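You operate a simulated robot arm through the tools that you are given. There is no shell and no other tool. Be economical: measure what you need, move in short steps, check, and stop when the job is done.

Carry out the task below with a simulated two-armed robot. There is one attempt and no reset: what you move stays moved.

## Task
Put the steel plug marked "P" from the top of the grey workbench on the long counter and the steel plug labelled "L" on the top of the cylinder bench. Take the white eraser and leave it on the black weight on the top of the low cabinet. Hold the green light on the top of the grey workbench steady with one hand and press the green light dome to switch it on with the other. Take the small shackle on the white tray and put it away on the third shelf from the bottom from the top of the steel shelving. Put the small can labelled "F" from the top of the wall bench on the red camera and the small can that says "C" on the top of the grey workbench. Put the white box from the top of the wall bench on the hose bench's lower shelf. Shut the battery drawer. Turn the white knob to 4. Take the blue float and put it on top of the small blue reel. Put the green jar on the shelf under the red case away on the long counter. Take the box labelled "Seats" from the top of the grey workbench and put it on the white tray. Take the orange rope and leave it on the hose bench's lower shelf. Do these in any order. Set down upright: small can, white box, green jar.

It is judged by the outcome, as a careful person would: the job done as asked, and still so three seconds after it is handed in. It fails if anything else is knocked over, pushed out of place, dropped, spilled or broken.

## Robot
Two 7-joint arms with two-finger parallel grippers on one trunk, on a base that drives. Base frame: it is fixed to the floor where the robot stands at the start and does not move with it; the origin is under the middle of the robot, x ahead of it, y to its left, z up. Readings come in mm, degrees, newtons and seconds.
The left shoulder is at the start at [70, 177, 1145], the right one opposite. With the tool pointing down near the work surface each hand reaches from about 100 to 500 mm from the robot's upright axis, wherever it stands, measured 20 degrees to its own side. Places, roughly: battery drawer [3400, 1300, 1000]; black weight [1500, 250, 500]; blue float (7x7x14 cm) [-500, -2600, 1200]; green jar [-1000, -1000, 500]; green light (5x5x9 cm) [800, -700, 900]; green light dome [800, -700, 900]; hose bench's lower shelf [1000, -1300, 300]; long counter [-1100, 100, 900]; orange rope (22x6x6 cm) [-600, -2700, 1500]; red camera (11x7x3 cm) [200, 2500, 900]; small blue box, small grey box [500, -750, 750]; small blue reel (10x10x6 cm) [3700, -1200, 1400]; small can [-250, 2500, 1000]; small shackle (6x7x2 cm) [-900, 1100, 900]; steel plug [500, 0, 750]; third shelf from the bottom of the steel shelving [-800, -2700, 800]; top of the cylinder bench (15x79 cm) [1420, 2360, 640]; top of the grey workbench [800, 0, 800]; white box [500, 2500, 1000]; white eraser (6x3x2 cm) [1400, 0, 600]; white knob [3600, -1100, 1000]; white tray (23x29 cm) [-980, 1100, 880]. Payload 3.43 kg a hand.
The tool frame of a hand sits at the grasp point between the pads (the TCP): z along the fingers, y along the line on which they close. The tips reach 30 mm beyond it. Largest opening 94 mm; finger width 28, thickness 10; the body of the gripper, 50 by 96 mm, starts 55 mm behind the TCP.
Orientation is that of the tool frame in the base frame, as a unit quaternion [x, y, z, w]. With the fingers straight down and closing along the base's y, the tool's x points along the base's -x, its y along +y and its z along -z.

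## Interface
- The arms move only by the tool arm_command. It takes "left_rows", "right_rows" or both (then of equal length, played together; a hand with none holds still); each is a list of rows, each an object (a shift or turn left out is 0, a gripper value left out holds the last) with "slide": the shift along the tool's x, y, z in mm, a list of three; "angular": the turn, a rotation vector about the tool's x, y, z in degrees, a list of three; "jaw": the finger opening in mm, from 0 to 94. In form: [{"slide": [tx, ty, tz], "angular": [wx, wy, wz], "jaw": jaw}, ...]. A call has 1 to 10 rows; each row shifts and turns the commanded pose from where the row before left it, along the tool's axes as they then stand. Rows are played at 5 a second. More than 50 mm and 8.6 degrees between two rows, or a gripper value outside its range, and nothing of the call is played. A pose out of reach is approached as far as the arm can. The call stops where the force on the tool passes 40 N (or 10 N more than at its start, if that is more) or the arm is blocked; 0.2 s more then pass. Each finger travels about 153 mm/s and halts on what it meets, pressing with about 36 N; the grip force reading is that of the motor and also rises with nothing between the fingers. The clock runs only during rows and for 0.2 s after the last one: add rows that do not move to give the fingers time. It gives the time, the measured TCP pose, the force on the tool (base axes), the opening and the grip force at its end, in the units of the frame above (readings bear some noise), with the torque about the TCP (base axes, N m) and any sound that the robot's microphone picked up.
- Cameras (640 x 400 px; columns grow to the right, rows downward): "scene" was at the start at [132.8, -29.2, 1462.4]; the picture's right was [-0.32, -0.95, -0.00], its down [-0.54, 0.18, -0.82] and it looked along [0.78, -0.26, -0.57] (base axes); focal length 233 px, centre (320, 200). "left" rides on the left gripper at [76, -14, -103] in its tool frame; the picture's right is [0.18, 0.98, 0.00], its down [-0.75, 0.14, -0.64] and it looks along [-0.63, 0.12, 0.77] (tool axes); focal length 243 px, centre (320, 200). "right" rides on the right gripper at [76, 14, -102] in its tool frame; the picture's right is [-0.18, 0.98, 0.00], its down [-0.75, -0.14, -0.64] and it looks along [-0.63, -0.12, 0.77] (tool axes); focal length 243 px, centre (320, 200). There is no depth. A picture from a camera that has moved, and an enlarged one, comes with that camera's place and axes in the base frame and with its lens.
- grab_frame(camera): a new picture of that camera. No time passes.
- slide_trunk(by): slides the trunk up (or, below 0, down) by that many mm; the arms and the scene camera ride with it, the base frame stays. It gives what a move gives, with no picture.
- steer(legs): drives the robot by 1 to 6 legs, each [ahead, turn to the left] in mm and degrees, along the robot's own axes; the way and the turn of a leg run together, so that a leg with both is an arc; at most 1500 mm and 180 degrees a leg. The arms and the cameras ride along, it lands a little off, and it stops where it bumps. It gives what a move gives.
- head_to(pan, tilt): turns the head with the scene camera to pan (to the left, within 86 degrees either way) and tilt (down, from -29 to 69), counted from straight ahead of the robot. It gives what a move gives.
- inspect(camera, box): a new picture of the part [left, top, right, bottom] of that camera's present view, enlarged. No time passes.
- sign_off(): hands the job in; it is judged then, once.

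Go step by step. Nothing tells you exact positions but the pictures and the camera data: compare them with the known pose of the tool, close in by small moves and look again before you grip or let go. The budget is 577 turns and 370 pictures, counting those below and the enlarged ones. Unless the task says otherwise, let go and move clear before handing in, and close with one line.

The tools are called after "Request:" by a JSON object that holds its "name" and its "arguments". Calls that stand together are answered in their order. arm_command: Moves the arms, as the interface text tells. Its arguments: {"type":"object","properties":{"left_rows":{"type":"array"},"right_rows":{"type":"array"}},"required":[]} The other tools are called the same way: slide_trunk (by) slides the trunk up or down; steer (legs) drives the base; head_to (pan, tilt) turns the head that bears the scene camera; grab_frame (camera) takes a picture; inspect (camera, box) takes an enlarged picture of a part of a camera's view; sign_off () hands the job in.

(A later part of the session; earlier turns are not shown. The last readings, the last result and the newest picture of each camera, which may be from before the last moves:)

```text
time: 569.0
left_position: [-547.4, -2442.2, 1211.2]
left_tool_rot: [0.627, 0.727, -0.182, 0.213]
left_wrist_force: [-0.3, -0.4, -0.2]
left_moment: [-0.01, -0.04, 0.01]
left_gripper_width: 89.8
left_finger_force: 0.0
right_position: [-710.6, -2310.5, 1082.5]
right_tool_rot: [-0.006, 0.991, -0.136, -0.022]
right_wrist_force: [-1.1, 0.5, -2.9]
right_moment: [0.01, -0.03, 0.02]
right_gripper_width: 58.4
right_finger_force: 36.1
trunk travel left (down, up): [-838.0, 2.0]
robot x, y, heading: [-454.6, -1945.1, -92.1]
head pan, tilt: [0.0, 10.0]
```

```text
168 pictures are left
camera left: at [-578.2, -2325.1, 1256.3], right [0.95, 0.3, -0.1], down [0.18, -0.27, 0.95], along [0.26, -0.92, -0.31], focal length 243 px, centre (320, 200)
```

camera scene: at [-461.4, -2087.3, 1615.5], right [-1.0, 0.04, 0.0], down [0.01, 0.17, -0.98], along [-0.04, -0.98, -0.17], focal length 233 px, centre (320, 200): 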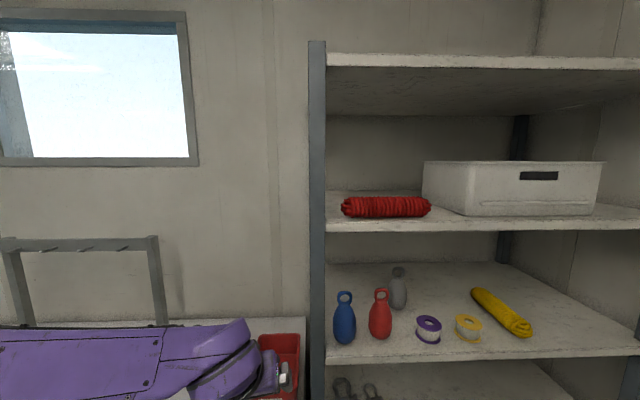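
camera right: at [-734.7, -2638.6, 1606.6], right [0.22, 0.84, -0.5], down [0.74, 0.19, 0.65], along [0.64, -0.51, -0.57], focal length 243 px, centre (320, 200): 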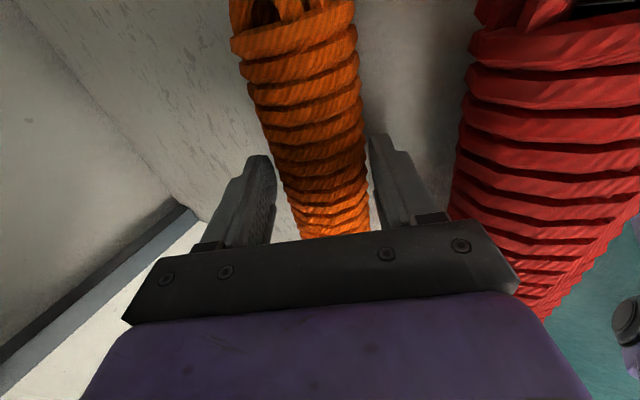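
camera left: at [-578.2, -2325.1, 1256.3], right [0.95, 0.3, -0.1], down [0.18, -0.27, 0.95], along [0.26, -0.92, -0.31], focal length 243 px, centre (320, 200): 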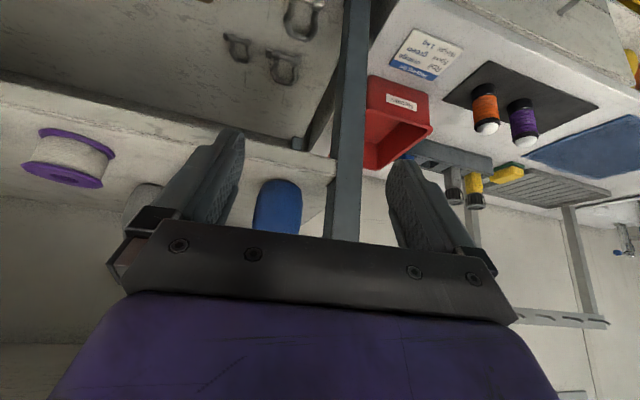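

Request:
{"name": "arm_command", "arguments": {"left_rows": [{"angular": [4.6, 0, 7.2], "jaw": 84}, {}]}}

Request:
{"name": "steer", "arguments": {"legs": [[110, 0]]}}

Request:
{"name": "grab_frame", "arguments": {"camera": "left"}}

Request:
{"name": "grab_frame", "arguments": {"camera": "scene"}}

```text
time: 569.6
left_position: [-545.0, -2441.9, 1212.9]
left_tool_rot: [0.68, 0.677, -0.199, 0.198]
left_wrist_force: [0.4, 0.9, -0.1]
left_moment: [0.0, -0.05, -0.02]
left_gripper_width: 84.0
left_finger_force: 0.0
right_position: [-708.7, -2309.4, 1084.3]
right_tool_rot: [-0.006, 0.991, -0.135, -0.024]
right_wrist_force: [-1.0, 0.0, -3.1]
right_moment: [0.01, -0.01, -0.02]
right_gripper_width: 58.5
right_finger_force: 36.3
trunk travel left (down, up): [-838.0, 2.0]
robot x, y, heading: [-455.7, -1946.3, -91.9]
head pan, tilt: [0.0, 10.0]
```

```text
time: 570.8
left_position: [-545.9, -2548.1, 1212.5]
left_tool_rot: [0.678, 0.678, -0.2, 0.199]
left_wrist_force: [-0.1, 0.2, -0.1]
left_moment: [-0.02, 0.04, 0.04]
left_gripper_width: 84.0
left_finger_force: 0.0
right_position: [-710.5, -2415.9, 1084.0]
right_tool_rot: [-0.006, 0.99, -0.136, -0.024]
right_wrist_force: [1.8, 0.0, -2.4]
right_moment: [-0.01, 0.01, 0.01]
right_gripper_width: 58.1
right_finger_force: 36.4
trunk travel left (down, up): [-838.0, 2.0]
robot x, y, heading: [-458.3, -2050.5, -91.9]
head pan, tilt: [0.0, 10.0]
```

```text
167 pictures are left
camera left: at [-560.5, -2427.7, 1257.5], right [0.98, 0.15, -0.1], down [0.14, -0.29, 0.95], along [0.12, -0.95, -0.3], focal length 243 px, centre (320, 200)
```

left: 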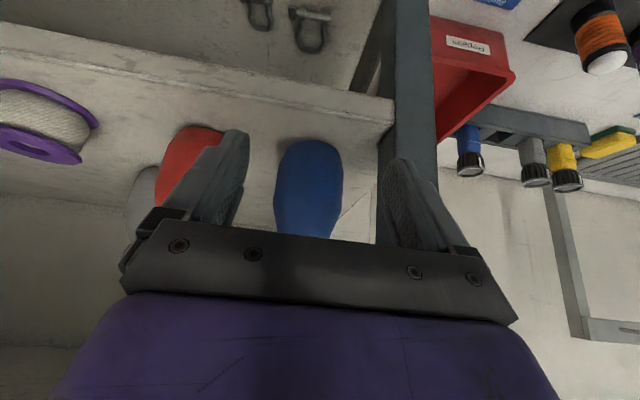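

```text
166 pictures are left
camera scene: at [-464.9, -2193.5, 1615.7], right [-1.0, 0.04, 0.0], down [0.01, 0.17, -0.99], along [-0.03, -0.98, -0.17], focal length 233 px, centre (320, 200)
```

scene: 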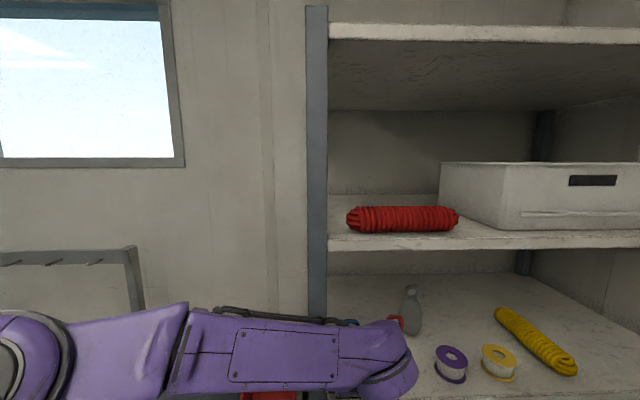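

Good alignment; I narrow the jaws to 76 and advance straight in.

Request:
{"name": "arm_command", "arguments": {"left_rows": [{"slide": [0, -3, 0], "jaw": 76}, {"slide": [-25, 0, 16]}, {"slide": [-25, 0, 16]}]}}

Request:
{"name": "grab_frame", "arguments": {"camera": "left"}}

```text
time: 571.6
left_position: [-550.2, -2611.0, 1212.2]
left_tool_rot: [0.679, 0.679, -0.198, 0.197]
left_wrist_force: [-0.3, -0.4, -0.6]
left_moment: [0.0, -0.02, 0.01]
left_gripper_width: 76.0
left_finger_force: 0.0
right_position: [-711.8, -2421.9, 1083.2]
right_tool_rot: [-0.006, 0.991, -0.135, -0.023]
right_wrist_force: [-0.7, -0.2, -2.3]
right_moment: [0.05, 0.0, 0.02]
right_gripper_width: 58.1
right_finger_force: 35.5
trunk travel left (down, up): [-838.0, 2.0]
robot x, y, heading: [-459.7, -2052.6, -92.2]
head pan, tilt: [0.0, 10.0]
```

```text
165 pictures are left
camera left: at [-564.0, -2491.8, 1255.8], right [0.98, 0.15, -0.1], down [0.14, -0.29, 0.95], along [0.12, -0.94, -0.31], focal length 243 px, centre (320, 200)
```

left: 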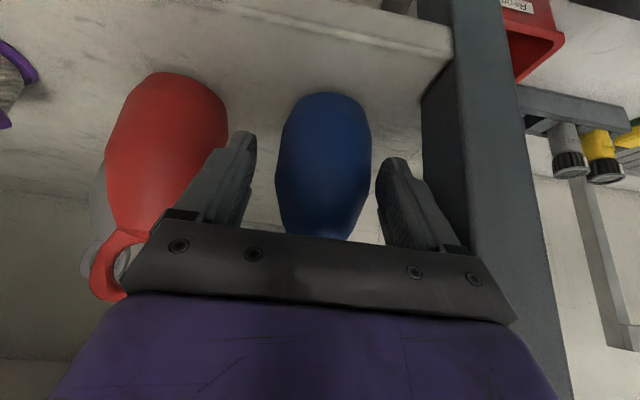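

Request:
{"name": "arm_command", "arguments": {"left_rows": [{"slide": [-9, 2, 6]}, {"jaw": 66}, {"jaw": 58}, {"jaw": 48}, {"jaw": 35}, {}]}}

Request:
{"name": "grab_frame", "arguments": {"camera": "left"}}

```text
time: 573.0
left_position: [-548.1, -2619.2, 1212.2]
left_tool_rot: [0.679, 0.678, -0.198, 0.198]
left_wrist_force: [0.4, -0.2, 0.3]
left_moment: [0.0, 0.01, 0.04]
left_gripper_width: 60.9
left_finger_force: 36.1
right_position: [-712.0, -2418.1, 1083.3]
right_tool_rot: [-0.007, 0.99, -0.136, -0.023]
right_wrist_force: [0.5, -0.7, -2.2]
right_moment: [0.03, 0.02, -0.02]
right_gripper_width: 57.9
right_finger_force: 36.3
trunk travel left (down, up): [-838.0, 2.0]
robot x, y, heading: [-458.5, -2052.1, -92.2]
head pan, tilt: [0.0, 10.0]
```

```text
164 pictures are left
camera left: at [-561.9, -2500.0, 1256.6], right [0.98, 0.15, -0.1], down [0.14, -0.29, 0.95], along [0.12, -0.94, -0.31], focal length 243 px, centre (320, 200)
```

left: 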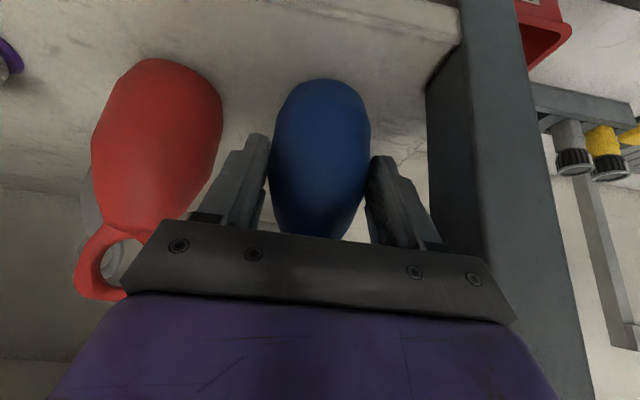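

Float gripped. I lift slightly and back out.

Request:
{"name": "arm_command", "arguments": {"left_rows": [{"slide": [-8, 0, -12.6]}, {"slide": [-8, 0, -12.6]}]}}

Request:
{"name": "steer", "arguments": {"legs": [[-220, 0]]}}

Request:
{"name": "grab_frame", "arguments": {"camera": "scene"}}

```text
time: 573.6
left_position: [-548.8, -2619.9, 1241.5]
left_tool_rot: [0.68, 0.678, -0.199, 0.198]
left_wrist_force: [-0.6, -0.3, -0.7]
left_moment: [0.0, -0.02, -0.01]
left_gripper_width: 61.0
left_finger_force: 35.9
right_position: [-711.6, -2419.6, 1084.0]
right_tool_rot: [-0.007, 0.99, -0.136, -0.024]
right_wrist_force: [0.0, -0.1, -2.2]
right_moment: [0.0, -0.01, 0.02]
right_gripper_width: 57.8
right_finger_force: 35.9
trunk travel left (down, up): [-838.0, 2.0]
robot x, y, heading: [-456.2, -2053.4, -91.9]
head pan, tilt: [0.0, 10.0]
```

```text
time: 575.3
left_position: [-540.0, -2404.1, 1239.7]
left_tool_rot: [0.678, 0.679, -0.198, 0.198]
left_wrist_force: [-0.1, 0.9, -0.7]
left_moment: [0.01, 0.02, 0.0]
left_gripper_width: 60.6
left_finger_force: 36.3
right_position: [-702.4, -2203.7, 1082.7]
right_tool_rot: [-0.007, 0.991, -0.134, -0.024]
right_wrist_force: [-0.4, -0.4, -2.7]
right_moment: [0.02, 0.04, -0.01]
right_gripper_width: 57.9
right_finger_force: 36.0
trunk travel left (down, up): [-838.0, 2.0]
robot x, y, heading: [-451.3, -1833.8, -91.9]
head pan, tilt: [0.0, 10.0]
```

```text
163 pictures are left
camera scene: at [-457.4, -1981.0, 1615.0], right [-1.0, 0.03, 0.0], down [0.01, 0.18, -0.98], along [-0.03, -0.98, -0.18], focal length 233 px, centre (320, 200)
```

scene: 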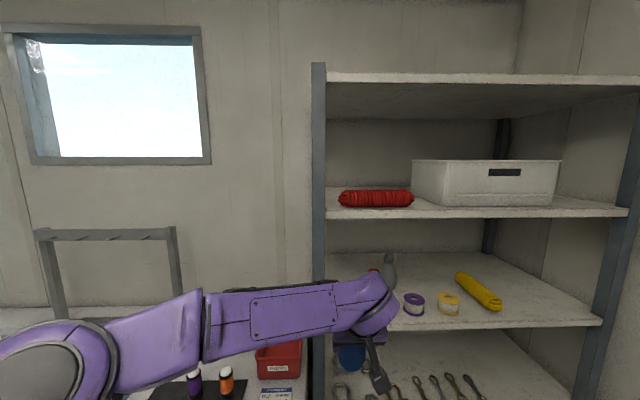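

Both held. I move the left hand to its side, level the right hand and yaw the rope to point fore-aft.

Request:
{"name": "arm_command", "arguments": {"left_rows": [{"slide": [20, 39, -13]}, {"slide": [20, 39, -13]}, {"slide": [20, 39, -13]}, {"slide": [20, 39, -13]}, {"slide": [20, 39, -13]}, {"slide": [20, 39, -13]}, {"slide": [20, 39, -13]}, {"slide": [20, 39, -13]}, {"slide": [20, 39, -13]}, {"slide": [20, 39, -13]}], "right_rows": [{"angular": [-7.7, 0, 0]}, {"angular": [-7.7, 0, 0]}, {"angular": [0, 0, 8.3]}, {"angular": [0, 0, 8.3]}, {"angular": [0, 0, 8.3]}, {"angular": [0, 0, 8.3]}, {"angular": [0, 0, 8.3]}, {"angular": [0, 0, 8.3]}, {"angular": [0, 0, 8.3]}, {"angular": [0, 0, 8.3]}]}}

Request:
{"name": "arm_command", "arguments": {"right_rows": [{"angular": [0, 0, 8.3]}, {"angular": [0, 0, 8.3]}, {"angular": [0, 0, 8.3]}]}}

Request:
{"name": "grab_frame", "arguments": {"camera": "right"}}

```text
time: 577.5
left_position: [-153.8, -2197.0, 1266.1]
left_tool_rot: [0.678, 0.679, -0.199, 0.197]
left_wrist_force: [0.8, -0.5, -1.8]
left_moment: [0.03, 0.03, 0.01]
left_gripper_width: 60.9
left_finger_force: 35.8
left hand out of reach, approached as far as the arm can: row 8, 9, 10
right_position: [-701.3, -2200.4, 1084.7]
right_tool_rot: [0.546, 0.838, -0.015, -0.019]
right_wrist_force: [0.1, -0.9, -3.4]
right_moment: [0.02, 0.02, 0.0]
right_gripper_width: 57.7
right_finger_force: 35.7
trunk travel left (down, up): [-838.0, 2.0]
robot x, y, heading: [-453.5, -1836.8, -91.9]
head pan, tilt: [0.0, 10.0]
```

```text
time: 578.3
left_position: [-156.3, -2198.9, 1265.9]
left_tool_rot: [0.678, 0.68, -0.198, 0.198]
left_wrist_force: [-0.6, -0.2, -0.7]
left_moment: [0.04, -0.01, 0.02]
left_gripper_width: 60.6
left_finger_force: 36.1
right_position: [-703.7, -2201.0, 1082.3]
right_tool_rot: [0.712, 0.701, -0.019, -0.016]
right_wrist_force: [0.0, 0.7, -2.5]
right_moment: [0.05, 0.02, 0.04]
right_gripper_width: 57.7
right_finger_force: 36.0
trunk travel left (down, up): [-838.0, 2.0]
robot x, y, heading: [-450.9, -1833.2, -92.0]
head pan, tilt: [0.0, 10.0]
```

```text
162 pictures are left
camera right: at [-681.5, -2125.0, 1184.3], right [0.98, -0.2, -0.05], down [-0.12, -0.75, 0.65], along [-0.17, -0.63, -0.76], focal length 243 px, centre (320, 200)
```

right: 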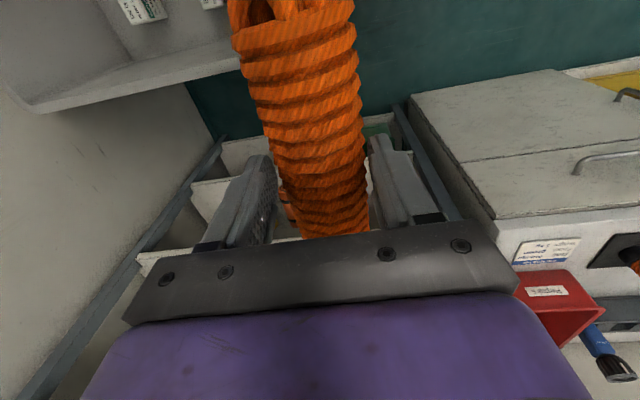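

Request:
{"name": "steer", "arguments": {"legs": [[0, 171], [783, 0], [0, -79]]}}

Request:
{"name": "head_to", "arguments": {"pan": 0, "tilt": 20}}

Request:
{"name": "slide_trunk", "arguments": {"by": -380}}

Request:
{"name": "slide_trunk", "arguments": {"by": -270}}

Request:
{"name": "grab_frame", "arguments": {"camera": "scene"}}

```text
time: 592.9
left_position: [19.0, -733.8, 1265.7]
left_tool_rot: [-0.041, 0.959, 0.011, 0.279]
left_wrist_force: [0.2, -0.4, -1.9]
left_moment: [0.0, 0.03, 0.02]
left_gripper_width: 60.7
left_finger_force: 36.2
right_position: [67.1, -1277.2, 1083.3]
right_tool_rot: [-0.035, 0.999, -0.025, 0.004]
right_wrist_force: [0.1, 0.5, -2.3]
right_moment: [0.03, 0.04, 0.01]
right_gripper_width: 57.3
right_finger_force: 35.8
trunk travel left (down, up): [-838.0, 2.0]
robot x, y, heading: [-319.0, -1059.3, 2.8]
head pan, tilt: [0.0, 10.0]
```

```text
time: 593.6
left_position: [18.6, -733.3, 1266.5]
left_tool_rot: [-0.041, 0.959, 0.012, 0.28]
left_wrist_force: [0.7, -0.3, -1.7]
left_moment: [-0.01, 0.08, 0.0]
left_gripper_width: 60.8
left_finger_force: 35.9
right_position: [67.1, -1276.6, 1083.9]
right_tool_rot: [-0.036, 0.999, -0.025, 0.004]
right_wrist_force: [0.3, -0.1, -2.7]
right_moment: [-0.02, 0.05, 0.03]
right_gripper_width: 57.0
right_finger_force: 36.3
trunk travel left (down, up): [-838.0, 2.0]
robot x, y, heading: [-318.5, -1058.6, 3.0]
head pan, tilt: [0.0, 20.0]
```

```text
time: 597.3
left_position: [18.8, -733.6, 885.7]
left_tool_rot: [-0.042, 0.959, 0.011, 0.279]
left_wrist_force: [0.8, -0.2, -1.9]
left_moment: [-0.01, 0.06, 0.01]
left_gripper_width: 60.8
left_finger_force: 35.8
right_position: [67.8, -1278.1, 704.3]
right_tool_rot: [-0.036, 0.999, -0.024, 0.003]
right_wrist_force: [0.4, 0.6, -2.2]
right_moment: [0.0, 0.01, 0.0]
right_gripper_width: 57.0
right_finger_force: 35.8
trunk travel left (down, up): [-458.0, 382.0]
robot x, y, heading: [-318.8, -1054.6, 2.9]
head pan, tilt: [0.0, 20.0]
```

```text
time: 600.0
left_position: [19.1, -733.8, 615.3]
left_tool_rot: [-0.041, 0.959, 0.011, 0.28]
left_wrist_force: [0.7, -0.6, -0.6]
left_moment: [-0.06, 0.02, 0.0]
left_gripper_width: 60.9
left_finger_force: 36.8
right_position: [67.1, -1276.5, 434.2]
right_tool_rot: [-0.035, 0.999, -0.024, 0.003]
right_wrist_force: [-0.3, 0.0, -2.1]
right_moment: [0.0, 0.04, -0.02]
right_gripper_width: 56.7
right_finger_force: 36.0
trunk travel left (down, up): [-188.0, 652.0]
robot x, y, heading: [-318.5, -1058.2, 3.1]
head pan, tilt: [0.0, 20.0]
```

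```text
161 pictures are left
camera scene: at [-176.8, -1051.1, 949.1], right [0.05, -1.0, 0.0], down [-0.34, -0.02, -0.94], along [0.94, 0.05, -0.34], focal length 233 px, centre (320, 200)
```

scene: 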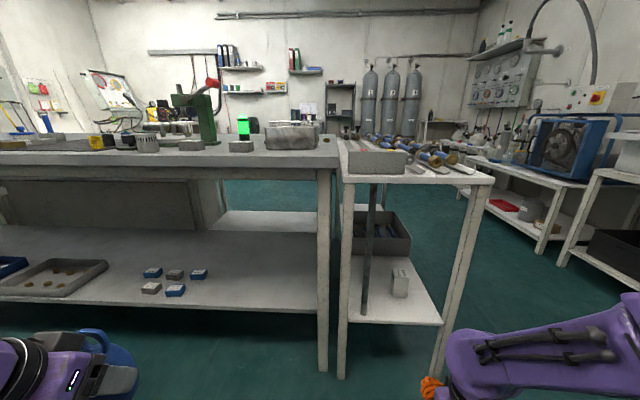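

The shelf has room for the rope between the pole and the white box. I align heading, extend the right hand forward and left at this height, still outside the legs.

Request:
{"name": "steer", "arguments": {"legs": [[0, -3.1]]}}

Request:
{"name": "arm_command", "arguments": {"right_rows": [{"slide": [-40, 14, 0]}, {"slide": [-40, 14, 0]}, {"slide": [-40, 14, 0]}, {"slide": [-40, 14, 0]}, {"slide": [-40, 12, 0]}]}}

Request:
{"name": "grab_frame", "arguments": {"camera": "right"}}

```text
time: 600.9
left_position: [35.7, -753.0, 616.7]
left_tool_rot: [-0.015, 0.96, 0.003, 0.28]
left_wrist_force: [0.4, -0.5, -1.2]
left_moment: [-0.02, 0.1, 0.0]
left_gripper_width: 60.8
left_finger_force: 36.2
right_position: [54.7, -1297.5, 433.1]
right_tool_rot: [-0.008, 1.0, -0.024, 0.002]
right_wrist_force: [0.6, 0.7, -1.7]
right_moment: [0.01, 0.02, 0.0]
right_gripper_width: 56.8
right_finger_force: 35.3
trunk travel left (down, up): [-188.0, 652.0]
robot x, y, heading: [-318.3, -1056.5, -0.3]
head pan, tilt: [0.0, 20.0]
```

```text
time: 602.1
left_position: [35.3, -753.1, 615.7]
left_tool_rot: [-0.014, 0.96, 0.003, 0.28]
left_wrist_force: [-0.4, -0.5, -0.6]
left_moment: [-0.02, 0.0, 0.01]
left_gripper_width: 60.7
left_finger_force: 35.8
right_position: [253.8, -1227.5, 430.1]
right_tool_rot: [-0.007, 1.0, -0.024, 0.001]
right_wrist_force: [1.0, 0.7, -1.1]
right_moment: [0.0, 0.02, 0.01]
right_gripper_width: 57.3
right_finger_force: 36.1
trunk travel left (down, up): [-188.0, 652.0]
robot x, y, heading: [-320.0, -1057.9, -0.1]
head pan, tilt: [0.0, 20.0]
```

```text
160 pictures are left
camera right: at [177.6, -1209.7, 531.3], right [0.17, 0.98, -0.05], down [0.75, -0.1, 0.65], along [0.64, -0.15, -0.76], focal length 243 px, centre (320, 200)
```

right: 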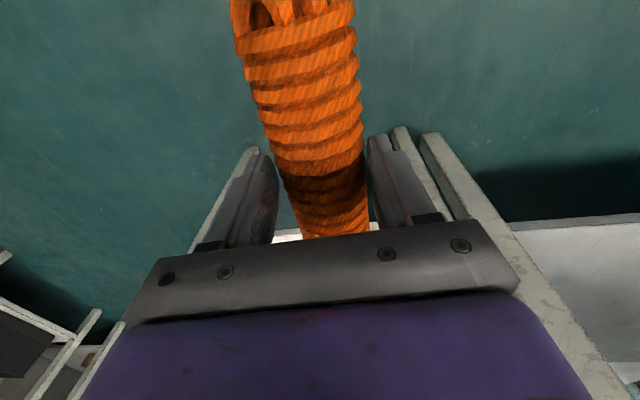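

Request:
{"name": "arm_command", "arguments": {"right_rows": [{"slide": [-45, -15, 0]}, {}]}}

Request:
{"name": "steer", "arguments": {"legs": [[150, 0]]}}

Request:
{"name": "grab_frame", "arguments": {"camera": "right"}}

Request:
{"name": "grab_frame", "arguments": {"camera": "scene"}}

```text
time: 602.7
left_position: [37.0, -752.8, 615.4]
left_tool_rot: [-0.015, 0.96, 0.004, 0.28]
left_wrist_force: [0.6, 0.5, -1.1]
left_moment: [0.03, 0.01, 0.03]
left_gripper_width: 60.7
left_finger_force: 35.6
right_position: [300.9, -1241.8, 431.2]
right_tool_rot: [-0.008, 1.0, -0.025, 0.002]
right_wrist_force: [-0.6, 0.1, -2.2]
right_moment: [-0.02, 0.05, 0.02]
right_gripper_width: 57.1
right_finger_force: 36.2
trunk travel left (down, up): [-188.0, 652.0]
robot x, y, heading: [-317.7, -1059.1, -0.2]
head pan, tilt: [0.0, 20.0]
```

```text
time: 604.0
left_position: [184.5, -753.8, 615.3]
left_tool_rot: [-0.016, 0.96, 0.003, 0.28]
left_wrist_force: [-0.9, -1.1, -1.4]
left_moment: [0.0, 0.01, -0.02]
left_gripper_width: 60.5
left_finger_force: 36.3
right_position: [448.7, -1241.2, 431.6]
right_tool_rot: [-0.009, 1.0, -0.025, 0.003]
right_wrist_force: [0.0, -1.0, -2.1]
right_moment: [0.0, 0.04, 0.02]
right_gripper_width: 57.2
right_finger_force: 36.4
trunk travel left (down, up): [-188.0, 652.0]
robot x, y, heading: [-173.8, -1059.4, 0.1]
head pan, tilt: [0.0, 20.0]
```

```text
159 pictures are left
camera right: at [372.2, -1223.5, 532.4], right [0.17, 0.98, -0.05], down [0.75, -0.1, 0.65], along [0.64, -0.14, -0.76], focal length 243 px, centre (320, 200)
```

right: 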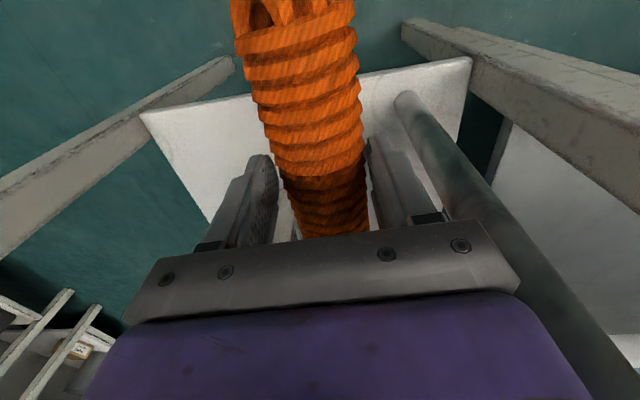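

```text
158 pictures are left
camera scene: at [-28.1, -1059.2, 949.0], right [0.0, -1.0, 0.0], down [-0.34, 0.0, -0.94], along [0.94, 0.0, -0.34], focal length 233 px, centre (320, 200)
```

scene: 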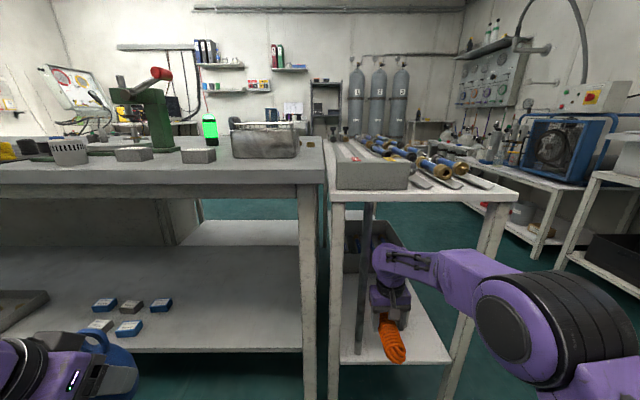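

Request:
{"name": "arm_command", "arguments": {"right_rows": [{"slide": [0, -5, 0]}]}}

Request:
{"name": "steer", "arguments": {"legs": [[160, 0]]}}

Request:
{"name": "grab_frame", "arguments": {"camera": "scene"}}

Request:
{"name": "grab_frame", "arguments": {"camera": "right"}}

```text
time: 604.4
left_position: [183.4, -752.9, 614.5]
left_tool_rot: [-0.016, 0.96, 0.004, 0.28]
left_wrist_force: [-0.3, -0.2, -1.3]
left_moment: [0.01, 0.0, 0.0]
left_gripper_width: 60.8
left_finger_force: 36.3
right_position: [447.0, -1245.8, 431.6]
right_tool_rot: [-0.009, 1.0, -0.025, 0.003]
right_wrist_force: [-0.5, -0.6, -1.7]
right_moment: [0.03, 0.01, -0.02]
right_gripper_width: 57.0
right_finger_force: 35.8
trunk travel left (down, up): [-188.0, 652.0]
robot x, y, heading: [-173.7, -1056.5, -0.2]
head pan, tilt: [0.0, 20.0]
```

```text
time: 605.9
left_position: [345.2, -753.5, 616.1]
left_tool_rot: [-0.015, 0.96, 0.004, 0.279]
left_wrist_force: [0.3, -0.1, -1.3]
left_moment: [-0.01, 0.0, -0.01]
left_gripper_width: 60.5
left_finger_force: 35.4
right_position: [608.4, -1247.9, 431.9]
right_tool_rot: [-0.007, 1.0, -0.025, 0.002]
right_wrist_force: [-0.1, -0.3, -1.8]
right_moment: [0.0, 0.05, -0.01]
right_gripper_width: 57.0
right_finger_force: 36.1
trunk travel left (down, up): [-188.0, 652.0]
robot x, y, heading: [-7.4, -1060.2, -0.1]
head pan, tilt: [0.0, 20.0]
```

```text
157 pictures are left
camera scene: at [132.6, -1059.9, 949.0], right [0.0, -1.0, 0.0], down [-0.34, 0.0, -0.94], along [0.94, 0.0, -0.34], focal length 233 px, centre (320, 200)
```

scene: 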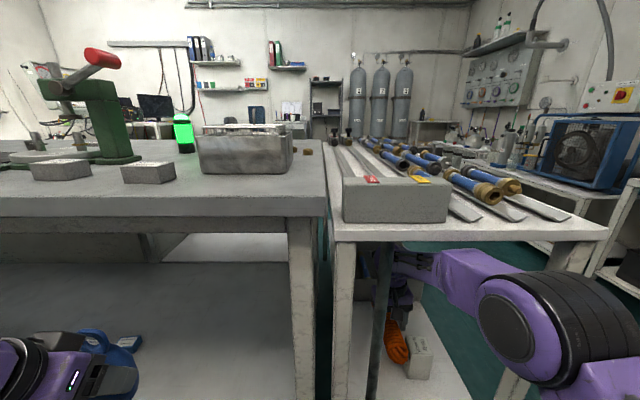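

```text
156 pictures are left
camera right: at [532.1, -1229.7, 532.9], right [0.17, 0.98, -0.05], down [0.75, -0.1, 0.65], along [0.64, -0.15, -0.76], focal length 243 px, centre (320, 200)
```

right: 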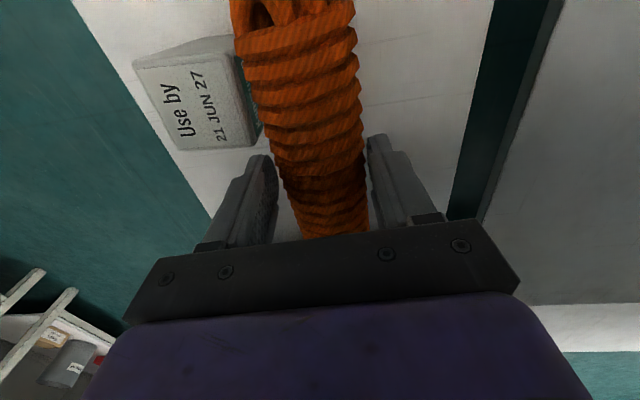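

I shift 15 mm away from the white box, then lower the rope onto the shelf.

Request:
{"name": "arm_command", "arguments": {"right_rows": [{"slide": [0, 16, 0]}, {"slide": [0, 0, 25]}, {"slide": [0, 0, 25]}, {"slide": [0, 0, 10]}]}}

Request:
{"name": "arm_command", "arguments": {"right_rows": [{"slide": [0, 0, 5]}, {"slide": [0, 0, 5]}, {"slide": [0, 0, 4]}, {}]}}

```text
time: 606.9
left_position: [345.1, -752.8, 615.5]
left_tool_rot: [-0.014, 0.96, 0.003, 0.28]
left_wrist_force: [-0.1, 0.2, -1.9]
left_moment: [-0.01, 0.02, -0.01]
left_gripper_width: 60.7
left_finger_force: 35.5
right_position: [609.9, -1233.9, 371.8]
right_tool_rot: [-0.008, 1.0, -0.024, 0.003]
right_wrist_force: [0.3, 0.6, -1.5]
right_moment: [0.0, -0.02, 0.01]
right_gripper_width: 56.9
right_finger_force: 36.0
trunk travel left (down, up): [-188.0, 652.0]
robot x, y, heading: [-12.0, -1058.5, -0.1]
head pan, tilt: [0.0, 20.0]
```

```text
time: 607.9
left_position: [343.8, -753.7, 617.2]
left_tool_rot: [-0.015, 0.96, 0.004, 0.281]
left_wrist_force: [0.2, 0.2, -0.9]
left_moment: [-0.01, 0.02, 0.0]
left_gripper_width: 60.6
left_finger_force: 36.0
right_position: [607.3, -1235.8, 358.7]
right_tool_rot: [-0.007, 1.0, -0.024, 0.005]
right_wrist_force: [-3.9, -0.5, 11.4]
right_moment: [0.0, -1.12, -0.01]
right_gripper_width: 57.0
right_finger_force: 36.3
trunk travel left (down, up): [-188.0, 652.0]
robot x, y, heading: [-13.3, -1055.7, -0.1]
head pan, tilt: [0.0, 20.0]
```

Request:
{"name": "arm_command", "arguments": {"right_rows": [{"slide": [0, 0, 3]}, {}, {"jaw": 62}, {"jaw": 70}, {"jaw": 78}, {}]}}

Request:
{"name": "arm_command", "arguments": {"right_rows": [{"slide": [0, 0, -20]}, {"slide": [0, 0, -40]}, {"slide": [0, -10, -30]}]}}

Request:
{"name": "grab_frame", "arguments": {"camera": "right"}}

```text
time: 609.2
left_position: [344.7, -753.1, 615.3]
left_tool_rot: [-0.016, 0.96, 0.004, 0.28]
left_wrist_force: [0.3, 0.2, -1.4]
left_moment: [0.04, 0.03, -0.01]
left_gripper_width: 60.7
left_finger_force: 35.7
right_position: [608.8, -1235.2, 355.7]
right_tool_rot: [-0.008, 1.0, -0.024, 0.003]
right_wrist_force: [0.3, 0.5, 0.4]
right_moment: [-0.02, 0.01, 0.0]
right_gripper_width: 78.2
right_finger_force: 0.0
trunk travel left (down, up): [-188.0, 652.0]
robot x, y, heading: [-10.5, -1058.3, -0.0]
head pan, tilt: [0.0, 20.0]
```

```text
time: 610.0
left_position: [343.9, -753.9, 615.6]
left_tool_rot: [-0.015, 0.96, 0.003, 0.28]
left_wrist_force: [0.4, -1.2, -1.6]
left_moment: [0.01, 0.02, -0.01]
left_gripper_width: 60.4
left_finger_force: 35.8
right_position: [608.6, -1238.6, 445.6]
right_tool_rot: [-0.008, 1.0, -0.026, 0.003]
right_wrist_force: [0.1, 0.4, 1.0]
right_moment: [-0.02, 0.0, 0.03]
right_gripper_width: 77.9
right_finger_force: 0.0
trunk travel left (down, up): [-188.0, 652.0]
robot x, y, heading: [-6.7, -1057.1, -0.3]
head pan, tilt: [0.0, 20.0]
```

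```text
155 pictures are left
camera right: at [532.5, -1220.8, 546.3], right [0.17, 0.98, -0.05], down [0.75, -0.1, 0.65], along [0.64, -0.15, -0.76], focal length 243 px, centre (320, 200)
```

right: 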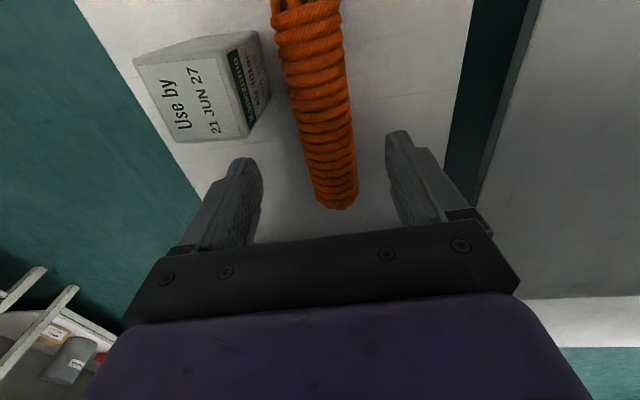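

Rope placed, box still upright. I back out the same way and raise the trunk.

Request:
{"name": "arm_command", "arguments": {"right_rows": [{"slide": [0, -8, 0], "jaw": 60}, {}]}}

Request:
{"name": "steer", "arguments": {"legs": [[-320, 0]]}}

Request:
{"name": "slide_trunk", "arguments": {"by": 400}}

Request:
{"name": "slide_trunk", "arguments": {"by": 250}}

Request:
{"name": "grab_frame", "arguments": {"camera": "scene"}}

```text
time: 610.6
left_position: [345.3, -752.9, 616.1]
left_tool_rot: [-0.015, 0.96, 0.004, 0.279]
left_wrist_force: [-0.2, 0.1, -1.6]
left_moment: [-0.05, 0.03, 0.01]
left_gripper_width: 60.8
left_finger_force: 36.0
right_position: [609.2, -1247.9, 445.3]
right_tool_rot: [-0.009, 1.0, -0.024, 0.003]
right_wrist_force: [-0.7, 0.4, -1.2]
right_moment: [0.01, 0.01, 0.0]
right_gripper_width: 59.9
right_finger_force: 0.1
trunk travel left (down, up): [-188.0, 652.0]
robot x, y, heading: [-9.9, -1058.4, -0.3]
head pan, tilt: [0.0, 20.0]
```

```text
time: 612.8
left_position: [17.7, -750.8, 615.1]
left_tool_rot: [-0.02, 0.96, 0.006, 0.279]
left_wrist_force: [0.7, -0.4, -0.9]
left_moment: [0.02, -0.01, -0.02]
left_gripper_width: 60.4
left_finger_force: 35.5
right_position: [286.7, -1242.2, 445.4]
right_tool_rot: [-0.013, 1.0, -0.024, 0.003]
right_wrist_force: [0.0, 1.3, -1.3]
right_moment: [0.04, -0.01, 0.04]
right_gripper_width: 59.9
right_finger_force: 0.1
trunk travel left (down, up): [-188.0, 652.0]
robot x, y, heading: [-334.7, -1058.6, 0.4]
head pan, tilt: [0.0, 20.0]
```

```text
time: 616.6
left_position: [18.5, -750.4, 1015.6]
left_tool_rot: [-0.02, 0.96, 0.005, 0.28]
left_wrist_force: [0.2, -0.2, -1.4]
left_moment: [-0.01, 0.01, 0.0]
left_gripper_width: 60.5
left_finger_force: 35.5
right_position: [287.7, -1241.8, 845.9]
right_tool_rot: [-0.013, 1.0, -0.024, 0.003]
right_wrist_force: [-0.8, -0.7, -0.3]
right_moment: [0.0, -0.02, 0.0]
right_gripper_width: 59.8
right_finger_force: 0.1
trunk travel left (down, up): [-588.0, 252.0]
robot x, y, heading: [-336.3, -1060.6, 0.3]
head pan, tilt: [0.0, 20.0]
```

```text
time: 619.2
left_position: [18.2, -750.7, 1265.0]
left_tool_rot: [-0.019, 0.96, 0.004, 0.28]
left_wrist_force: [0.5, 0.1, -1.9]
left_moment: [-0.01, 0.02, 0.0]
left_gripper_width: 60.6
left_finger_force: 35.6
right_position: [287.2, -1241.2, 1096.5]
right_tool_rot: [-0.013, 1.0, -0.024, 0.002]
right_wrist_force: [0.1, 0.4, 0.7]
right_moment: [0.03, -0.02, 0.01]
right_gripper_width: 60.1
right_finger_force: 0.0
trunk travel left (down, up): [-838.0, 2.0]
robot x, y, heading: [-337.1, -1060.9, 0.5]
head pan, tilt: [0.0, 20.0]
```

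```text
154 pictures are left
camera scene: at [-191.0, -1058.6, 1599.1], right [0.01, -1.0, 0.0], down [-0.34, 0.0, -0.94], along [0.94, 0.01, -0.34], focal length 233 px, centre (320, 200)
```

scene: 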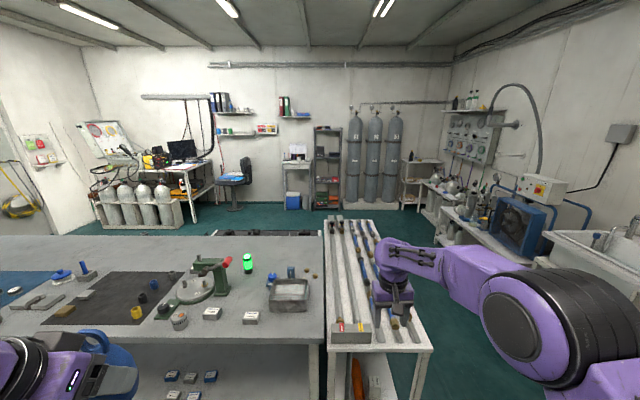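

Next, the green jar on the shelf under the red case, with the free right hand. I retract, turn around and look low.

Request:
{"name": "arm_command", "arguments": {"right_rows": [{"slide": [45, -5, 0], "jaw": 94}, {"slide": [45, -5, 0]}, {"slide": [45, -5, 0]}, {"slide": [45, -5, 0]}, {"slide": [45, -5, 0]}, {"slide": [40, -5, 0]}]}}

Request:
{"name": "steer", "arguments": {"legs": [[0, 179.5]]}}

Request:
{"name": "slide_trunk", "arguments": {"by": -350}}

Request:
{"name": "head_to", "arguments": {"pan": 0, "tilt": 35}}

Request:
{"name": "grab_frame", "arguments": {"camera": "scene"}}

```text
time: 620.6
left_position: [17.4, -753.4, 1266.1]
left_tool_rot: [-0.02, 0.96, 0.007, 0.28]
left_wrist_force: [-0.5, -0.3, -1.1]
left_moment: [0.01, 0.04, 0.03]
left_gripper_width: 60.7
left_finger_force: 36.3
right_position: [22.3, -1283.1, 1093.9]
right_tool_rot: [-0.014, 1.0, -0.021, 0.003]
right_wrist_force: [-0.1, -1.8, -1.0]
right_moment: [0.03, -0.01, 0.0]
right_gripper_width: 94.1
right_finger_force: 0.0
trunk travel left (down, up): [-838.0, 2.0]
robot x, y, heading: [-337.7, -1058.8, 0.3]
head pan, tilt: [0.0, 20.0]
```

```text
time: 628.3
left_position: [-689.4, -1364.7, 1265.3]
left_tool_rot: [0.96, 0.014, -0.28, 0.004]
left_wrist_force: [0.4, -0.2, -1.4]
left_moment: [0.01, -0.04, -0.01]
left_gripper_width: 60.5
left_finger_force: 35.7
right_position: [-690.1, -834.0, 1094.1]
right_tool_rot: [1.0, 0.008, -0.003, -0.025]
right_wrist_force: [0.0, -0.6, -0.5]
right_moment: [-0.01, -0.01, 0.0]
right_gripper_width: 93.9
right_finger_force: 0.0
trunk travel left (down, up): [-838.0, 2.0]
robot x, y, heading: [-335.1, -1058.3, 179.8]
head pan, tilt: [0.0, 20.0]
```

```text
time: 631.8
left_position: [-689.3, -1364.2, 916.0]
left_tool_rot: [0.96, 0.015, -0.28, 0.003]
left_wrist_force: [0.7, -0.4, -0.7]
left_moment: [0.01, -0.02, -0.01]
left_gripper_width: 60.4
left_finger_force: 35.5
right_position: [-688.9, -832.8, 744.0]
right_tool_rot: [1.0, 0.008, -0.003, -0.024]
right_wrist_force: [0.4, 0.1, -0.1]
right_moment: [0.0, 0.0, -0.01]
right_gripper_width: 94.2
right_finger_force: 0.0
trunk travel left (down, up): [-488.0, 352.0]
robot x, y, heading: [-336.7, -1061.1, 179.9]
head pan, tilt: [0.0, 20.0]
```

```text
time: 632.5
left_position: [-688.7, -1364.3, 915.4]
left_tool_rot: [0.96, 0.015, -0.279, 0.003]
left_wrist_force: [-0.6, 0.8, -1.2]
left_moment: [0.01, 0.0, 0.02]
left_gripper_width: 60.6
left_finger_force: 36.0
right_position: [-689.8, -833.9, 743.9]
right_tool_rot: [1.0, 0.008, -0.003, -0.024]
right_wrist_force: [0.1, 1.1, 0.6]
right_moment: [0.0, 0.01, 0.03]
right_gripper_width: 93.9
right_finger_force: 0.1
trunk travel left (down, up): [-488.0, 352.0]
robot x, y, heading: [-334.1, -1060.0, 179.8]
head pan, tilt: [0.0, 35.0]
```

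```text
153 pictures are left
camera scene: at [-472.8, -1059.4, 1225.3], right [0.0, 1.0, 0.0], down [0.57, 0.0, -0.82], along [-0.82, 0.0, -0.57], focal length 233 px, centre (320, 200)
```

scene: 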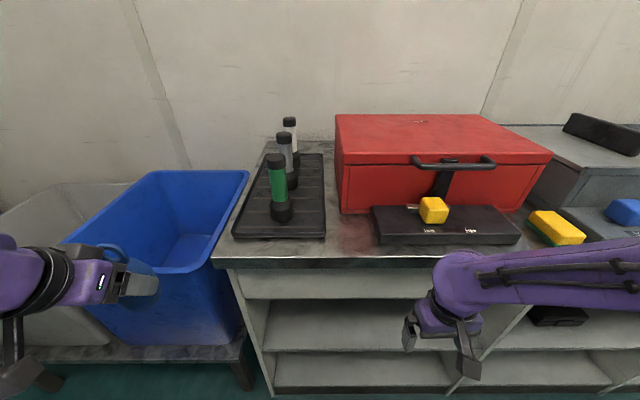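

Request:
{"name": "slide_trunk", "arguments": {"by": -330}}

Request:
{"name": "head_to", "arguments": {"pan": 0, "tilt": 25}}

Request:
{"name": "grab_frame", "arguments": {"camera": "scene"}}

```text
time: 635.8
left_position: [-688.2, -1363.5, 585.3]
left_tool_rot: [0.96, 0.015, -0.28, 0.003]
left_wrist_force: [0.1, 1.4, -1.0]
left_moment: [-0.02, -0.01, -0.03]
left_gripper_width: 60.5
left_finger_force: 36.3
right_position: [-689.3, -834.0, 413.4]
right_tool_rot: [1.0, 0.008, -0.003, -0.025]
right_wrist_force: [-0.7, -0.5, -0.2]
right_moment: [0.02, 0.0, 0.01]
right_gripper_width: 94.2
right_finger_force: 0.1
trunk travel left (down, up): [-158.0, 682.0]
robot x, y, heading: [-335.2, -1056.8, 179.9]
head pan, tilt: [0.0, 35.0]
```

```text
time: 636.5
left_position: [-689.1, -1364.0, 585.4]
left_tool_rot: [0.96, 0.014, -0.28, 0.004]
left_wrist_force: [-0.6, 0.0, -0.9]
left_moment: [-0.02, -0.01, 0.0]
left_gripper_width: 60.6
left_finger_force: 35.9
right_position: [-689.0, -834.3, 412.8]
right_tool_rot: [1.0, 0.007, -0.003, -0.025]
right_wrist_force: [1.1, -1.2, 0.1]
right_moment: [-0.03, -0.03, 0.01]
right_gripper_width: 94.0
right_finger_force: 0.0
trunk travel left (down, up): [-158.0, 682.0]
robot x, y, heading: [-336.2, -1057.9, 179.7]
head pan, tilt: [0.0, 25.0]
```

```text
152 pictures are left
camera scene: at [-476.8, -1059.3, 911.0], right [0.0, 1.0, 0.0], down [0.42, 0.0, -0.91], along [-0.91, 0.0, -0.42], focal length 233 px, centre (320, 200)
```

scene: 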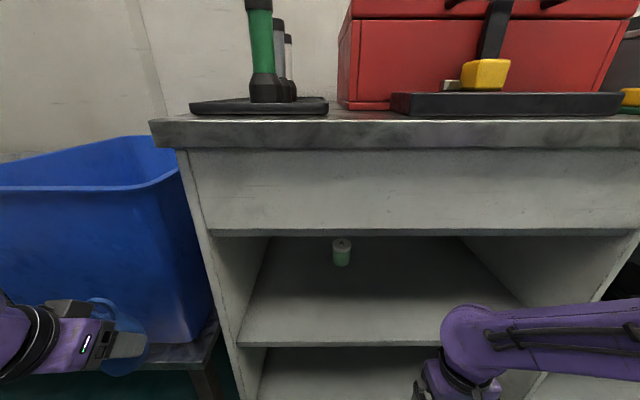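

The jar stands far back on the upper shelf (about (-1035,-994), shelf z≈445). I raise the right hand and tilt it 60° forward to reach in.

Request:
{"name": "arm_command", "arguments": {"right_rows": [{"slide": [0, 0, -45]}, {"slide": [0, 0, -45]}, {"slide": [0, 0, -45]}, {"angular": [0, -8, 0]}, {"angular": [0, -8, 0]}, {"angular": [0, -8, 0]}, {"angular": [0, -8, 0]}, {"angular": [0, -8, 0]}, {"angular": [0, -8, 0]}, {"angular": [0, -8, 0]}]}}

Request:
{"name": "grab_frame", "arguments": {"camera": "right"}}

```text
time: 638.7
left_position: [-688.2, -1363.4, 584.6]
left_tool_rot: [0.96, 0.014, -0.279, 0.004]
left_wrist_force: [-0.5, -0.1, -1.1]
left_moment: [-0.05, -0.02, 0.0]
left_gripper_width: 60.7
left_finger_force: 36.5
right_position: [-771.2, -857.0, 606.8]
right_tool_rot: [0.881, 0.019, -0.472, -0.017]
right_wrist_force: [0.5, -0.2, 0.1]
right_moment: [0.0, -0.01, -0.01]
right_gripper_width: 94.1
right_finger_force: 0.1
right hand out of reach, approached as far as the arm can: row 7, 8, 9, 10
trunk travel left (down, up): [-158.0, 682.0]
robot x, y, heading: [-333.3, -1058.0, 179.6]
head pan, tilt: [0.0, 25.0]
```

```text
151 pictures are left
camera right: at [-642.9, -869.3, 598.8], right [-0.09, -0.99, 0.11], down [0.11, 0.1, 0.99], along [-0.99, 0.1, 0.1], focal length 243 px, centre (320, 200)
```

right: 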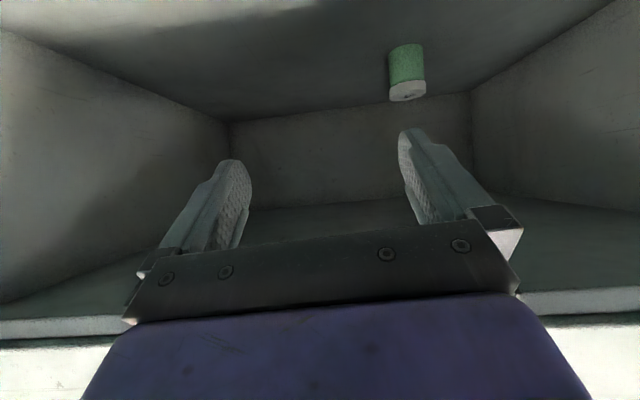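

Request:
{"name": "arm_command", "arguments": {"right_rows": [{"slide": [-9, 26.6, 31.4]}, {"slide": [-9, 26.6, 31.4]}, {"slide": [-9, 26.6, 31.4]}, {"slide": [-9, 26.6, 31.4]}, {"slide": [-9, 26.6, 31.4]}]}}

Request:
{"name": "grab_frame", "arguments": {"camera": "right"}}

Request:
{"name": "grab_frame", "arguments": {"camera": "scene"}}

```text
time: 639.9
left_position: [-689.6, -1363.4, 585.8]
left_tool_rot: [0.96, 0.015, -0.28, 0.003]
left_wrist_force: [-0.3, 0.5, -1.9]
left_moment: [-0.01, -0.01, 0.02]
left_gripper_width: 60.7
left_finger_force: 35.7
right_position: [-924.7, -989.3, 548.1]
right_tool_rot: [0.881, 0.018, -0.472, -0.018]
right_wrist_force: [0.6, -0.2, -0.2]
right_moment: [0.0, 0.0, 0.0]
right_gripper_width: 93.9
right_finger_force: 0.0
trunk travel left (down, up): [-158.0, 682.0]
robot x, y, heading: [-333.5, -1060.6, 179.7]
head pan, tilt: [0.0, 25.0]
```

```text
150 pictures are left
camera right: at [-795.8, -1001.8, 541.3], right [-0.09, -0.99, 0.11], down [0.11, 0.1, 0.99], along [-0.99, 0.1, 0.1], focal length 243 px, centre (320, 200)
```

right: 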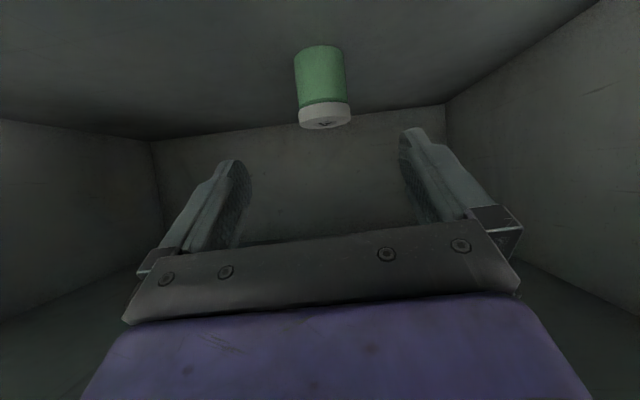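

```text
149 pictures are left
camera scene: at [-476.8, -1059.5, 911.0], right [0.0, 1.0, 0.0], down [0.42, 0.0, -0.91], along [-0.91, 0.0, -0.42], focal length 233 px, centre (320, 200)
```

scene: 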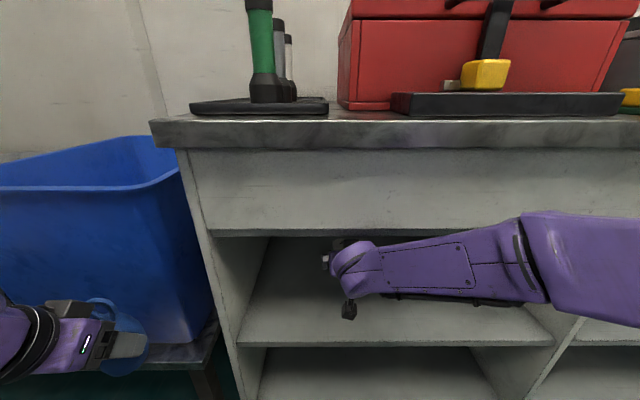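

Request:
{"name": "arm_command", "arguments": {"right_rows": [{"slide": [2, 0, 35]}, {"slide": [2, 0, 35]}, {"slide": [2, 0, 35]}]}}

Request:
{"name": "grab_frame", "arguments": {"camera": "right"}}

```text
time: 640.7
left_position: [-688.5, -1363.8, 585.3]
left_tool_rot: [0.96, 0.015, -0.28, 0.003]
left_wrist_force: [-0.3, -0.3, -0.4]
left_moment: [-0.04, -0.04, -0.04]
left_gripper_width: 60.9
left_finger_force: 35.7
right_position: [-1009.3, -988.9, 486.6]
right_tool_rot: [0.881, 0.018, -0.472, -0.018]
right_wrist_force: [0.3, 0.4, 1.2]
right_moment: [0.0, -0.05, 0.03]
right_gripper_width: 94.1
right_finger_force: 0.2
trunk travel left (down, up): [-158.0, 682.0]
robot x, y, heading: [-331.2, -1056.9, 179.7]
head pan, tilt: [0.0, 25.0]
```

```text
148 pictures are left
camera right: at [-880.8, -1001.0, 479.7], right [-0.09, -0.99, 0.11], down [0.11, 0.1, 0.99], along [-0.99, 0.1, 0.1], focal length 243 px, centre (320, 200)
```

right: 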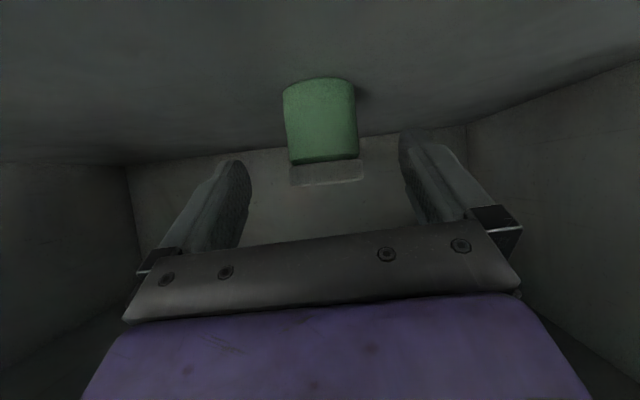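

Request:
{"name": "arm_command", "arguments": {"right_rows": [{"slide": [0, 0, 20]}, {"slide": [0, 0, 20]}, {"jaw": 70}, {"jaw": 56}, {"jaw": 44}, {"jaw": 30}, {}]}}

Request:
{"name": "grab_frame", "arguments": {"camera": "right"}}

```text
time: 642.3
left_position: [-689.1, -1363.9, 585.9]
left_tool_rot: [0.96, 0.015, -0.28, 0.003]
left_wrist_force: [-1.2, -0.1, -0.8]
left_moment: [-0.01, 0.0, -0.01]
left_gripper_width: 60.6
left_finger_force: 36.1
right_position: [-1043.6, -987.0, 464.3]
right_tool_rot: [0.881, 0.017, -0.472, -0.018]
right_wrist_force: [-0.9, 0.8, 0.5]
right_moment: [-0.07, 0.06, 0.01]
right_gripper_width: 52.5
right_finger_force: 35.9
trunk travel left (down, up): [-158.0, 682.0]
robot x, y, heading: [-333.7, -1055.0, 179.8]
head pan, tilt: [0.0, 25.0]
```

```text
147 pictures are left
camera right: at [-914.0, -998.6, 457.2], right [-0.09, -0.99, 0.11], down [0.11, 0.1, 0.99], along [-0.99, 0.1, 0.1], focal length 243 px, centre (320, 200)
```

right: 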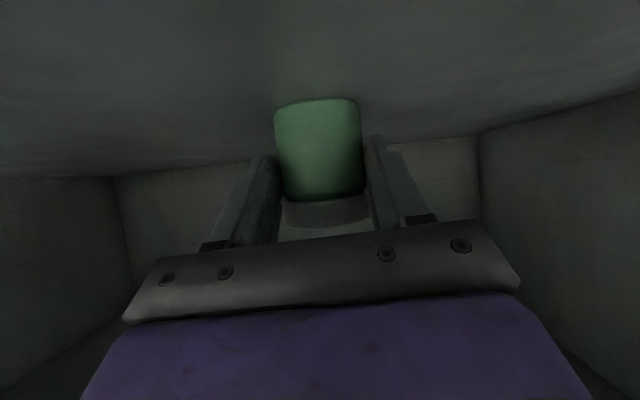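

Gripped the jar. I lift and draw it out along the tool axis.

Request:
{"name": "arm_command", "arguments": {"right_rows": [{"slide": [-8, 0, -5]}, {"slide": [0, 0, -40]}, {"slide": [0, 0, -40]}, {"slide": [5, 0, -40]}, {"slide": [10, 0, -40]}, {"slide": [10, 0, -40]}, {"slide": [10, 0, -40]}]}}

Request:
{"name": "grab_frame", "arguments": {"camera": "right"}}

Request:
{"name": "grab_frame", "arguments": {"camera": "scene"}}

```text
time: 643.9
left_position: [-687.7, -1364.0, 585.4]
left_tool_rot: [0.96, 0.016, -0.28, 0.004]
left_wrist_force: [0.1, -0.8, -1.2]
left_moment: [0.01, -0.04, 0.01]
left_gripper_width: 60.5
left_finger_force: 35.6
right_position: [-821.6, -991.6, 579.8]
right_tool_rot: [0.881, 0.02, -0.472, -0.018]
right_wrist_force: [0.0, -0.2, -2.0]
right_moment: [0.02, -0.06, -0.02]
right_gripper_width: 52.4
right_finger_force: 35.8
trunk travel left (down, up): [-158.0, 682.0]
robot x, y, heading: [-329.9, -1059.8, 179.7]
head pan, tilt: [0.0, 25.0]
```

```text
146 pictures are left
camera right: at [-692.7, -1002.2, 572.1], right [-0.09, -0.99, 0.1], down [0.11, 0.09, 0.99], along [-0.99, 0.1, 0.11], focal length 243 px, centre (320, 200)
```

right: 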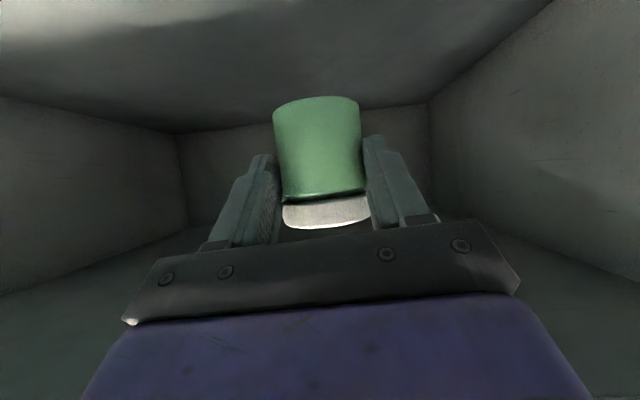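

```text
145 pictures are left
camera scene: at [-476.9, -1059.1, 911.0], right [0.0, 1.0, 0.0], down [0.42, 0.0, -0.91], along [-0.91, 0.0, -0.42], focal length 233 px, centre (320, 200)
```

scene: 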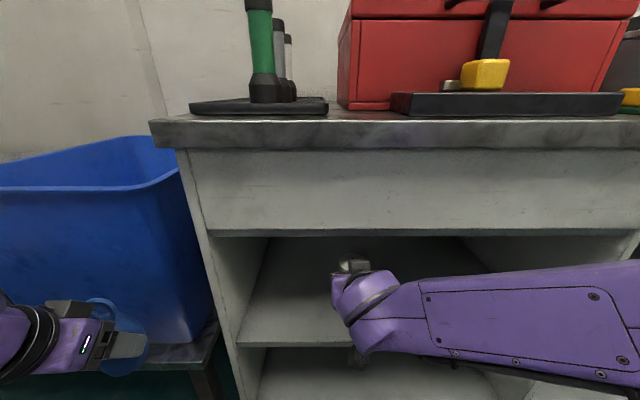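

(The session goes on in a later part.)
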